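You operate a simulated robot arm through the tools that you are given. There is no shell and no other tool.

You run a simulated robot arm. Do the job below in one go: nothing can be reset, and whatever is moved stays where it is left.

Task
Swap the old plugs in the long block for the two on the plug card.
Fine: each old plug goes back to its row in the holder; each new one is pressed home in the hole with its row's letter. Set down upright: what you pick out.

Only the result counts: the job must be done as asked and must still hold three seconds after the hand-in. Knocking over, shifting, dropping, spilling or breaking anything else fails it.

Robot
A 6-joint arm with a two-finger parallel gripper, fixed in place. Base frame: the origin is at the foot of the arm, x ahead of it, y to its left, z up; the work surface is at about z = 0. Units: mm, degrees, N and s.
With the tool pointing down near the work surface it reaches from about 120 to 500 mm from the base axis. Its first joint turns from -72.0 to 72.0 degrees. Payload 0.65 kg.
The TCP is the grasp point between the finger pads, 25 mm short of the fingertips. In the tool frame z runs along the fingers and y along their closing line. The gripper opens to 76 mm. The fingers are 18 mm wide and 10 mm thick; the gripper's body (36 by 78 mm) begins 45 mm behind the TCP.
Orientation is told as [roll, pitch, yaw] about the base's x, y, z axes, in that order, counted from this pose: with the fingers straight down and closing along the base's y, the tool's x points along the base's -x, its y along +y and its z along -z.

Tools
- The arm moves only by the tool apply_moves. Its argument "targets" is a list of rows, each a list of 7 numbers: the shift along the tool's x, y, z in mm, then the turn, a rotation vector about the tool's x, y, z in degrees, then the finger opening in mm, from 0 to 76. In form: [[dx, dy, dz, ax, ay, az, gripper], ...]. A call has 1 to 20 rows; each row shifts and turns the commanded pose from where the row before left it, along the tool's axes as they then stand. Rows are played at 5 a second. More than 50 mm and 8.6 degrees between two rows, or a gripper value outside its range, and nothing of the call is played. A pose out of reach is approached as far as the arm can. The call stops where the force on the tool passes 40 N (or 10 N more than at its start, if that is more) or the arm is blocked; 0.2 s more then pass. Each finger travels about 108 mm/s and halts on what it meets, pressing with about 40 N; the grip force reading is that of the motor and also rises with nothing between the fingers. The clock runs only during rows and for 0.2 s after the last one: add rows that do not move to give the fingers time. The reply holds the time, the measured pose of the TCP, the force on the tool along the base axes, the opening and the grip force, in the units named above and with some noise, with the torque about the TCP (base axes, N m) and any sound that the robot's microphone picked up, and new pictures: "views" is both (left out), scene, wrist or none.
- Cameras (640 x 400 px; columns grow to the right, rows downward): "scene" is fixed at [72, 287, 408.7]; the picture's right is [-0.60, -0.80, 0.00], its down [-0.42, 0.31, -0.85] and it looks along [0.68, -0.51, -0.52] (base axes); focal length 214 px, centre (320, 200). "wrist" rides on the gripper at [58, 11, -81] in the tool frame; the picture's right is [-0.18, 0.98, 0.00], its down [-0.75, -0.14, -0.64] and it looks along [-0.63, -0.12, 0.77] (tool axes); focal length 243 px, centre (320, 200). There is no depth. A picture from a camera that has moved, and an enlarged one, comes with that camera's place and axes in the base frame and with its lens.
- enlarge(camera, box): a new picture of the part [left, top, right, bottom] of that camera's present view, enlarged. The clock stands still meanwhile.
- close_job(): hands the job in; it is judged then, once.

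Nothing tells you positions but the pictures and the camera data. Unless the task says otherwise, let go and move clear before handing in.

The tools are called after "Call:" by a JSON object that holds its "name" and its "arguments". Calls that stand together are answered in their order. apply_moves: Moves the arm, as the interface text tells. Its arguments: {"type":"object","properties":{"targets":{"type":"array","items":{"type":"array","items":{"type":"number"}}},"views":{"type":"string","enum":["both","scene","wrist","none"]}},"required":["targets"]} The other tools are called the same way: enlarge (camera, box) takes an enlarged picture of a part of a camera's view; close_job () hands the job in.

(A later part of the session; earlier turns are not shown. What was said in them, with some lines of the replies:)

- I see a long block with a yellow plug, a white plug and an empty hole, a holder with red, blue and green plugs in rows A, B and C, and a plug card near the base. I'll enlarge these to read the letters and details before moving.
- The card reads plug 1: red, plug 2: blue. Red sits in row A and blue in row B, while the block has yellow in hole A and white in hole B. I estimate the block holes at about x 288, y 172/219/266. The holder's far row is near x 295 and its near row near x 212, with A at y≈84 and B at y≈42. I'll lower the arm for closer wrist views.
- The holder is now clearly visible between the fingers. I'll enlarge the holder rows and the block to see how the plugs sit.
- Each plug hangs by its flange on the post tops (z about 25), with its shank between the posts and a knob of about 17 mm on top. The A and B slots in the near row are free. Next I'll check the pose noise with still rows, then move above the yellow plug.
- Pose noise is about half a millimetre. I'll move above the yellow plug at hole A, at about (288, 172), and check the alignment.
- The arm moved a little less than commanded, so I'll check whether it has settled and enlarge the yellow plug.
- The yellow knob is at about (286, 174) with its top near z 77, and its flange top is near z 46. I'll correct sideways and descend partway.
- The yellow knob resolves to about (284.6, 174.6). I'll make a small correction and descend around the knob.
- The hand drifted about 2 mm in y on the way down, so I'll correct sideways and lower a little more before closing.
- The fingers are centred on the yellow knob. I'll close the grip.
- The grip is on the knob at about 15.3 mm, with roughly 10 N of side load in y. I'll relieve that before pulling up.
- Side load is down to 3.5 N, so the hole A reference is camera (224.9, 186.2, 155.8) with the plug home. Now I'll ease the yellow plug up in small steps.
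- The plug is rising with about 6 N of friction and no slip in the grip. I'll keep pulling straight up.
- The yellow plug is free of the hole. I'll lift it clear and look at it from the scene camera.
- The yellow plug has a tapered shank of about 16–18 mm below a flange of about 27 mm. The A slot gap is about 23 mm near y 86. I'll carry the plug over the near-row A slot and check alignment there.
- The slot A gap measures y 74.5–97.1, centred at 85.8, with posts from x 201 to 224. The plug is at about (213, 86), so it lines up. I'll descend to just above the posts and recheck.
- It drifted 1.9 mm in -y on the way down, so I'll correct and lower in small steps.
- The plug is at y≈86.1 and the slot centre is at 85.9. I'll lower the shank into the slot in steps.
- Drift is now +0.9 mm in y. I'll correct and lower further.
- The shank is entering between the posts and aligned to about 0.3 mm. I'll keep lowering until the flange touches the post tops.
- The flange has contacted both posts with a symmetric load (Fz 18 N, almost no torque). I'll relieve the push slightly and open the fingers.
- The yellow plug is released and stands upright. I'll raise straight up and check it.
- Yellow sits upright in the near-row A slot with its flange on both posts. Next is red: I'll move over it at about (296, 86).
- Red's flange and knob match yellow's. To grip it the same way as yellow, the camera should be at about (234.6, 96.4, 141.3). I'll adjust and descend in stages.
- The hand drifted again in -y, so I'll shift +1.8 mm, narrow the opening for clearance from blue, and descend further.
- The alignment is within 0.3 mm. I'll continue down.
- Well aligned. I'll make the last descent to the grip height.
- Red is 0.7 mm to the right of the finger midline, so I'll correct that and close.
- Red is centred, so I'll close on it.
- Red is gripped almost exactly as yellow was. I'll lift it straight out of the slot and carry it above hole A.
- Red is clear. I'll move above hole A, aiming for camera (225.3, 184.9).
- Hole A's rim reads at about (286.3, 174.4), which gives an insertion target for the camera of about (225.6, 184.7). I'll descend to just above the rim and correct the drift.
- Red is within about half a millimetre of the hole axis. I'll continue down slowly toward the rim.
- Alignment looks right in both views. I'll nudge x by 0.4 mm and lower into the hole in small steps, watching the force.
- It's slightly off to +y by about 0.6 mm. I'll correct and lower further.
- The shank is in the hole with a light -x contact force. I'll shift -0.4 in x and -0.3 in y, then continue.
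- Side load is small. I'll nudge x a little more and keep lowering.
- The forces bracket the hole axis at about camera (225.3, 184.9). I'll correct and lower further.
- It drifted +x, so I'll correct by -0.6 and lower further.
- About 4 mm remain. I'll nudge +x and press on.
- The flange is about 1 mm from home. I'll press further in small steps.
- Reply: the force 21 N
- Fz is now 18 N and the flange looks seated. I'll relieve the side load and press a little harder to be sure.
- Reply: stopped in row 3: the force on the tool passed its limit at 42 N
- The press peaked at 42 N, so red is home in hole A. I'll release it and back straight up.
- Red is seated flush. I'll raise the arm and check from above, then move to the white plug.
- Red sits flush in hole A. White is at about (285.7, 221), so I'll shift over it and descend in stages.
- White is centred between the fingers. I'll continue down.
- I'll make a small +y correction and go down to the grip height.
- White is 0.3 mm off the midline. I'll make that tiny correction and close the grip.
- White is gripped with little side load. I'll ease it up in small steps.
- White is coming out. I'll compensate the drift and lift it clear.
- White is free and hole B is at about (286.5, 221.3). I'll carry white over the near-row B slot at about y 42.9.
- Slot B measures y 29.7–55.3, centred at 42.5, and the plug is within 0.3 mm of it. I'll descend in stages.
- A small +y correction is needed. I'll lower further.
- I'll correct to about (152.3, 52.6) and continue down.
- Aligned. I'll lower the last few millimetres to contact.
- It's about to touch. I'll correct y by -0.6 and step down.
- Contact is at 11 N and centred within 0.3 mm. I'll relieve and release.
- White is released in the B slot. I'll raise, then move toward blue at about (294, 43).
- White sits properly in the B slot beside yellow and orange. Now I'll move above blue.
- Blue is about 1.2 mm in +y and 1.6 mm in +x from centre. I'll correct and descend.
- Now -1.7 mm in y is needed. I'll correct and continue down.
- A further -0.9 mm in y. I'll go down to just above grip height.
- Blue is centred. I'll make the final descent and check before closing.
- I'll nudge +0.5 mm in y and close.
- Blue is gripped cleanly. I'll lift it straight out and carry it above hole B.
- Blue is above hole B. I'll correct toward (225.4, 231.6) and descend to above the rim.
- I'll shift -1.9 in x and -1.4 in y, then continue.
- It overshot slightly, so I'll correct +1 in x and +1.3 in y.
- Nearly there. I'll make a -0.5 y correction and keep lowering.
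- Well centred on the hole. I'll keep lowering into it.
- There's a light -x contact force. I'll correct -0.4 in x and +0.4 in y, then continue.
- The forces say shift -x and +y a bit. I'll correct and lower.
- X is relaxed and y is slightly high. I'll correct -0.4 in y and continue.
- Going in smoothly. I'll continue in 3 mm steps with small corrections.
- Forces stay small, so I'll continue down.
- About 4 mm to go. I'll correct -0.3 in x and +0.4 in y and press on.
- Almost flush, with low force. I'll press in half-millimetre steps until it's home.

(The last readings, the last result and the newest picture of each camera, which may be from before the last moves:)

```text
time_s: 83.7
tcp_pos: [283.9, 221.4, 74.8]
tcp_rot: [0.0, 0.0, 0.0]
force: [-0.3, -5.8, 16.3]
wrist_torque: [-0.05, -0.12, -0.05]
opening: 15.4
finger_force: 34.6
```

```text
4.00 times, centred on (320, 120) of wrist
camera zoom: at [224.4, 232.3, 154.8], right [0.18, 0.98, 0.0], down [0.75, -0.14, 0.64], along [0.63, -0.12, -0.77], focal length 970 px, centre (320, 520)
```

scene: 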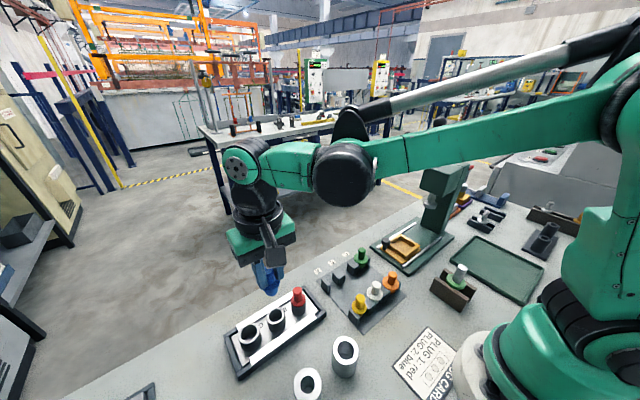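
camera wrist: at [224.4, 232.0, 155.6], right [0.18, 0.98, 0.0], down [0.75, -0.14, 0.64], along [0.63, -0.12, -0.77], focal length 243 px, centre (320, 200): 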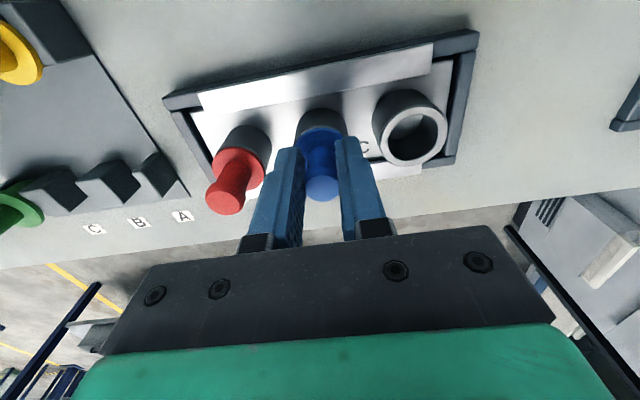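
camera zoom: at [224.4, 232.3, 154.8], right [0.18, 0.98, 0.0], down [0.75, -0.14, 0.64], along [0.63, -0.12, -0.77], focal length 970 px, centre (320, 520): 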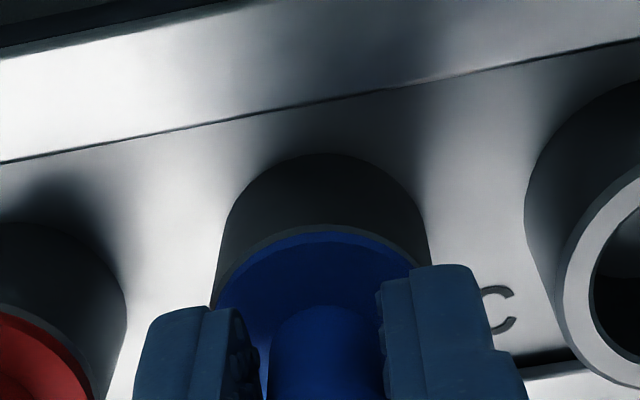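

The flange has contacted at 16 N. I'll press firmly as I did with red.

Call:
{"name": "apply_moves", "arguments": {"targets": [[0, -0.25, 0, 0, 0, 0, 8], [0, 0, 0.4, 0, 0, 0, 8], [0, 0, 0.3, 0, 0, 0, 8], [0, 0, 0.3, 0, 0, 0, 8]], "views": "wrist"}}

Call:
{"name": "enlarge", "arguments": {"camera": "wrist", "box": [240, 70, 400, 170]}}

Call:
{"name": "enlarge", "arguments": {"camera": "scene", "box": [220, 250, 332, 320]}}

```text
time_s: 84.7
tcp_pos: [282.5, 219.3, 74.8]
tcp_rot: [0.1, 0.0, 0.1]
force: [5.9, 3.8, 21.2]
wrist_torque: [0.05, -0.34, -0.01]
opening: 15.2
finger_force: 34.6
camera wrist: at [224.1, 231.7, 154.5], right [0.18, 0.98, 0.0], down [0.75, -0.14, 0.64], along [0.63, -0.12, -0.77], focal length 243 px, centre (320, 200)
```

wrist: 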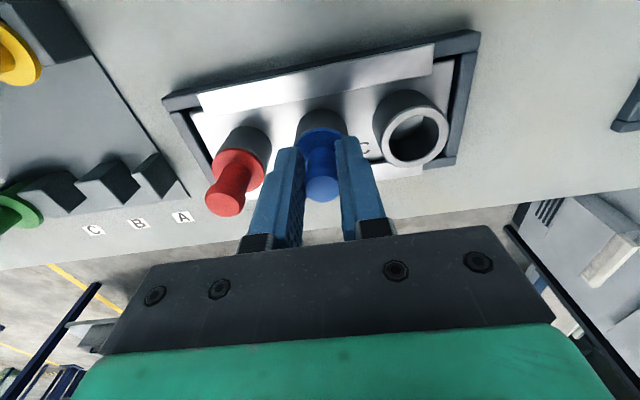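

```text
4.00 times, centred on (320, 120) of wrist
camera zoom: at [224.1, 231.7, 154.5], right [0.18, 0.98, 0.0], down [0.75, -0.14, 0.64], along [0.63, -0.12, -0.77], focal length 970 px, centre (320, 520)
```

zoom: 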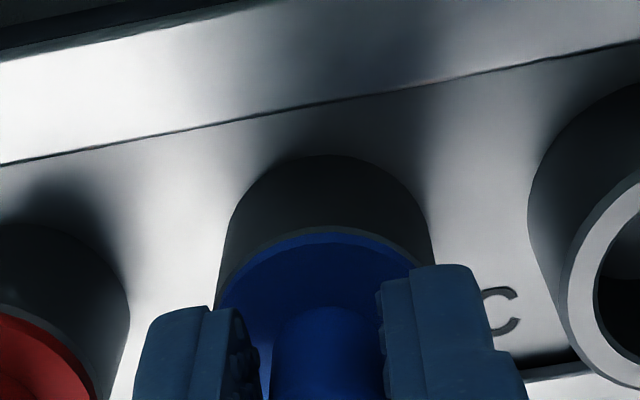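

```text
5.71 times, centred on (276, 285) of scene
camera zoom: at [71.9, 286.9, 408.7], right [-0.6, -0.8, 0.0], down [-0.42, 0.31, -0.85], along [0.68, -0.51, -0.52], focal length 1226 px, centre (571, -286)
```

zoom: 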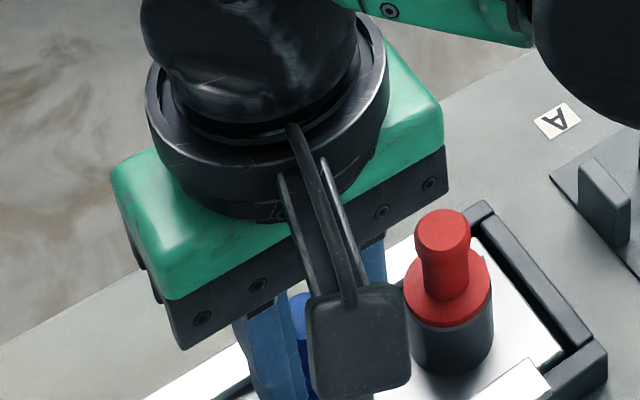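

Fz is 21 N. I'll check the grip on the knob for slip before going further.

Call:
{"name": "enlarge", "arguments": {"camera": "wrist", "box": [240, 110, 400, 210]}}

Call:
{"name": "enlarge", "arguments": {"camera": "wrist", "box": [280, 100, 360, 150]}}

```text
4.00 times, centred on (320, 160) of wrist
camera zoom: at [224.1, 231.7, 154.5], right [0.18, 0.98, 0.0], down [0.75, -0.14, 0.64], along [0.63, -0.12, -0.77], focal length 970 px, centre (320, 360)
```

zoom: 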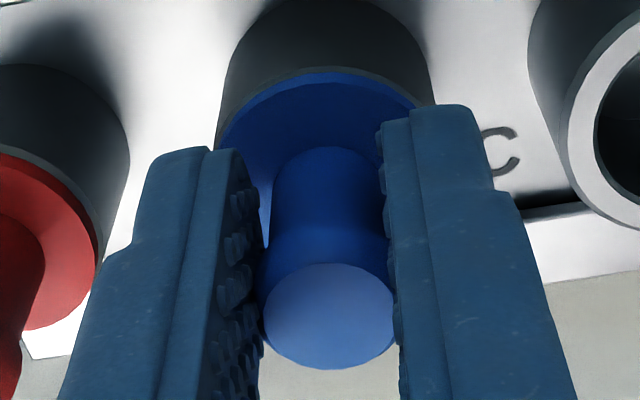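

```text
8.00 times, centred on (320, 125) of wrist
camera zoom: at [224.1, 231.7, 154.5], right [0.18, 0.98, 0.0], down [0.75, -0.14, 0.64], along [0.63, -0.12, -0.77], focal length 1941 px, centre (320, 800)
```

zoom: 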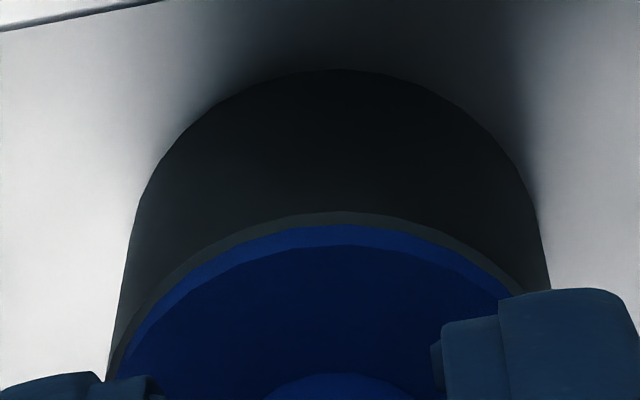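

The fingers slipped about 1 mm down the knob, so the plug is against its stop. I'll relieve, release and inspect.

Call:
{"name": "apply_moves", "arguments": {"targets": [[0, 0, -0.4, 0, 0, 0, 8], [0, 0, 0, 0, 0, 0, 8]], "views": "none"}}

Call:
{"name": "apply_moves", "arguments": {"targets": [[0, 0, 0, 0, 0, 0, 18], [0, 0, 0, 0, 0, 0, 26], [0, 0, 0, 0, 0, 0, 32]], "views": "wrist"}}

Call:
{"name": "enlarge", "arguments": {"camera": "wrist", "box": [240, 90, 400, 190]}}

```text
time_s: 85.3
tcp_pos: [283.8, 221.0, 74.3]
tcp_rot: [0.0, 0.1, -0.1]
force: [5.6, -0.1, 0.4]
wrist_torque: [-0.02, -0.18, 0.01]
opening: 15.4
finger_force: 34.4
```

```text
time_s: 86.1
tcp_pos: [283.6, 220.3, 75.4]
tcp_rot: [0.0, 0.1, -0.1]
force: [1.0, 0.2, -0.6]
wrist_torque: [-0.03, 0.0, 0.0]
opening: 32.1
finger_force: 0.1
camera wrist: at [223.9, 232.0, 154.7], right [0.18, 0.98, 0.0], down [0.75, -0.14, 0.64], along [0.63, -0.12, -0.77], focal length 243 px, centre (320, 200)
```

wrist: 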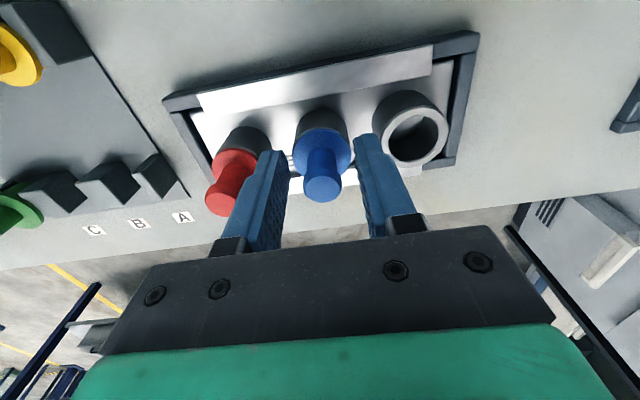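

```text
4.00 times, centred on (320, 140) of wrist
camera zoom: at [223.9, 232.0, 154.7], right [0.18, 0.98, 0.0], down [0.75, -0.14, 0.64], along [0.63, -0.12, -0.77], focal length 970 px, centre (320, 440)
```

zoom: 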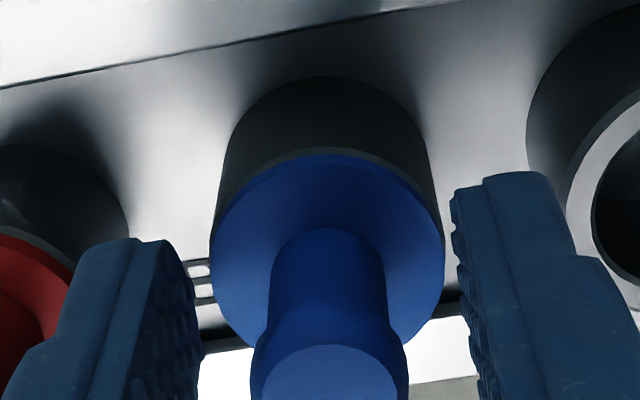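

Blue looks seated. I'll check the knob height against white's earlier home position.

Call:
{"name": "enlarge", "arguments": {"camera": "wrist", "box": [240, 110, 400, 210]}}

Call:
{"name": "enlarge", "arguments": {"camera": "wrist", "box": [280, 100, 360, 150]}}

```text
4.00 times, centred on (320, 160) of wrist
camera zoom: at [223.9, 232.0, 154.7], right [0.18, 0.98, 0.0], down [0.75, -0.14, 0.64], along [0.63, -0.12, -0.77], focal length 970 px, centre (320, 360)
```

zoom: 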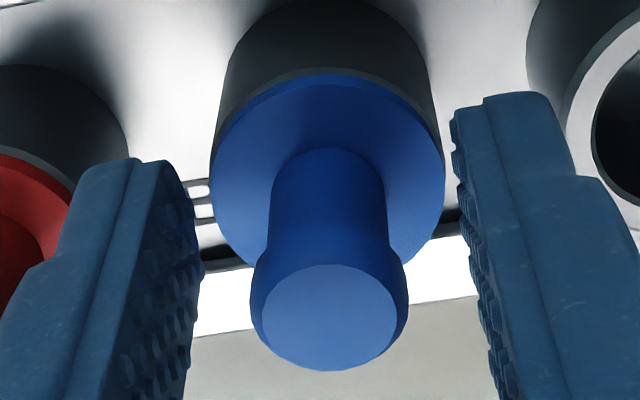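

```text
8.00 times, centred on (320, 125) of wrist
camera zoom: at [223.9, 232.0, 154.7], right [0.18, 0.98, 0.0], down [0.75, -0.14, 0.64], along [0.63, -0.12, -0.77], focal length 1941 px, centre (320, 800)
```

zoom: 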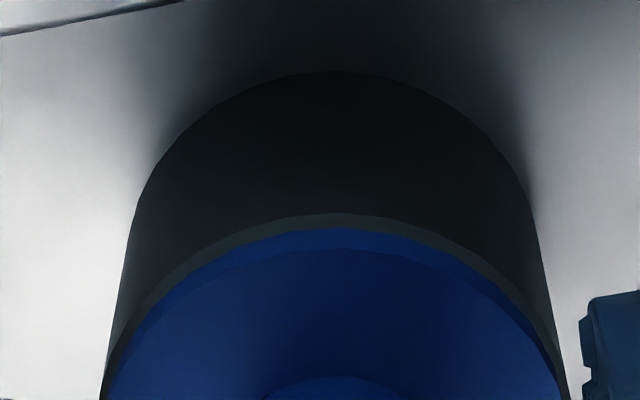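

Blue's knob sits at least as low as white's did when home, so it's fully seated. I'll raise clear and inspect everything.

Call:
{"name": "apply_moves", "arguments": {"targets": [[0, 0, -5, 0, 0, 0, 32], [0, 0, -15, 0, 0, 0, 34], [0, 0, -20, 0, 0, 0, 36], [0, 0, -30, 0, 0, 0, 36], [0, 0, -30, 0, 0, 0, 36], [0, 0, 0, 0, 0, 0, 36]], "views": "both"}}

Call:
{"name": "enlarge", "arguments": {"camera": "wrist", "box": [220, 0, 400, 112]}}

Call:
{"name": "enlarge", "arguments": {"camera": "scene", "box": [220, 270, 332, 340]}}

Call:
{"name": "enlarge", "arguments": {"camera": "scene", "box": [310, 240, 422, 320]}}

```text
time_s: 87.5
tcp_pos: [284.0, 221.0, 173.0]
tcp_rot: [0.0, 0.0, 0.0]
force: [-0.3, 0.3, -0.6]
wrist_torque: [0.01, 0.0, -0.01]
opening: 35.9
finger_force: 0.1
camera wrist: at [224.7, 232.2, 255.0], right [0.18, 0.98, 0.0], down [0.75, -0.14, 0.64], along [0.63, -0.12, -0.77], focal length 243 px, centre (320, 200)
```

scene: 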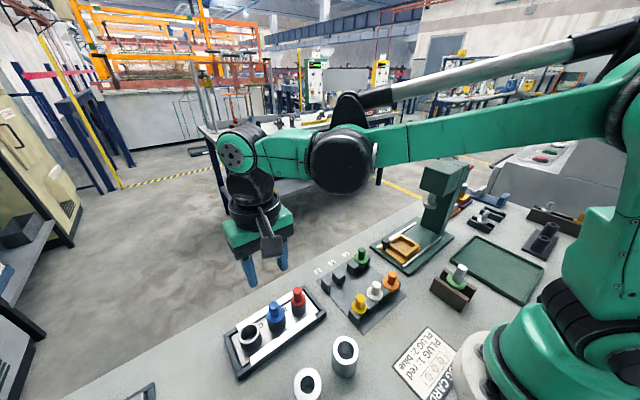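
wrist: 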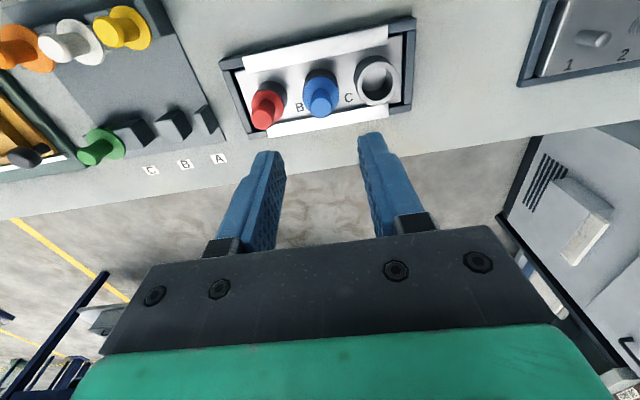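

```text
3.56 times, centred on (310, 56) of wrist
camera zoom: at [224.7, 232.2, 255.0], right [0.18, 0.98, 0.0], down [0.75, -0.14, 0.64], along [0.63, -0.12, -0.77], focal length 863 px, centre (356, 712)
```

zoom: 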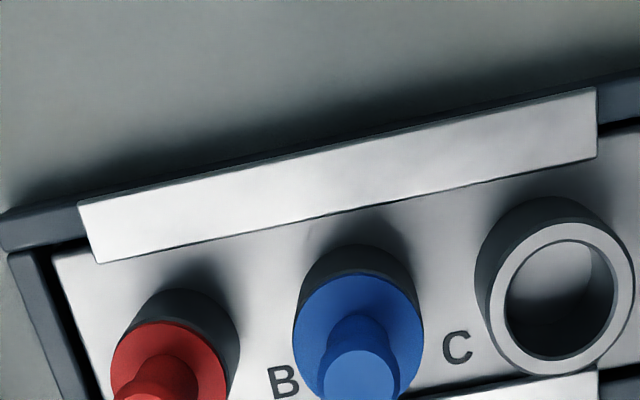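

```text
5.71 times, centred on (276, 305) of scene
camera zoom: at [72.0, 287.0, 408.7], right [-0.6, -0.8, 0.0], down [-0.42, 0.31, -0.85], along [0.68, -0.51, -0.52], focal length 1226 px, centre (571, -400)
```

zoom: 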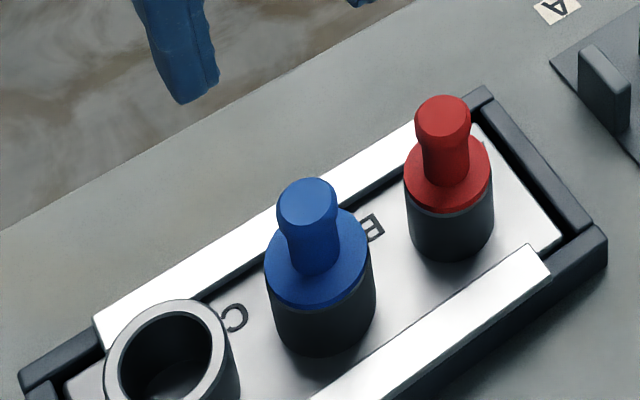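

```text
5.00 times, centred on (366, 280) of scene
camera zoom: at [72.0, 287.0, 408.7], right [-0.6, -0.8, 0.0], down [-0.42, 0.31, -0.85], along [0.68, -0.51, -0.52], focal length 1072 px, centre (90, -200)
```

zoom: 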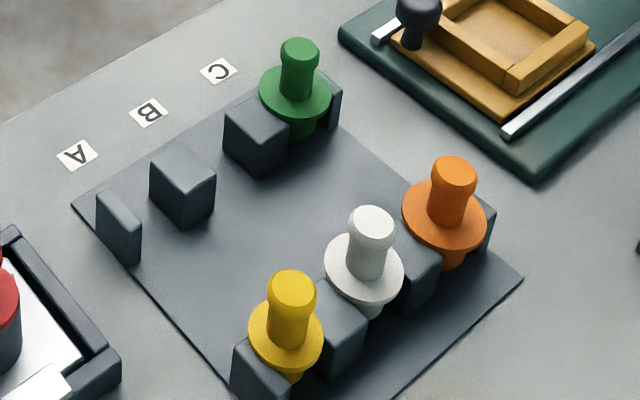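

Red is flush in hole A and blue is flush in hole B. Yellow stands upright in holder row A and white in row B, nothing else has moved, and the gripper is well clear. I'm handing the job in.

Call:
{"name": "close_job", "arguments": {}}

```text
The job is handed in.
```

I swapped the plugs and handed the job in. The final pictures showed everything where the task wanted it, but the tool did not return a verdict.

- **New plugs:** red is in hole A and blue is in hole B, both with their flanges flush. Red took a push that peaked at 42 N. Blue's last reading was about 21 N, because the fingers slipped on its knob. Its knob sits at least as low as the old white plug's did, so I took it as home.
- **Old plugs:** yellow stands upright in holder row A and white in row B. I put each in the near column beside the orange plug, because that is where the free slots were.
- **Everything else:** I saw nothing else shifted or knocked, and the gripper was open and clear when I handed in.
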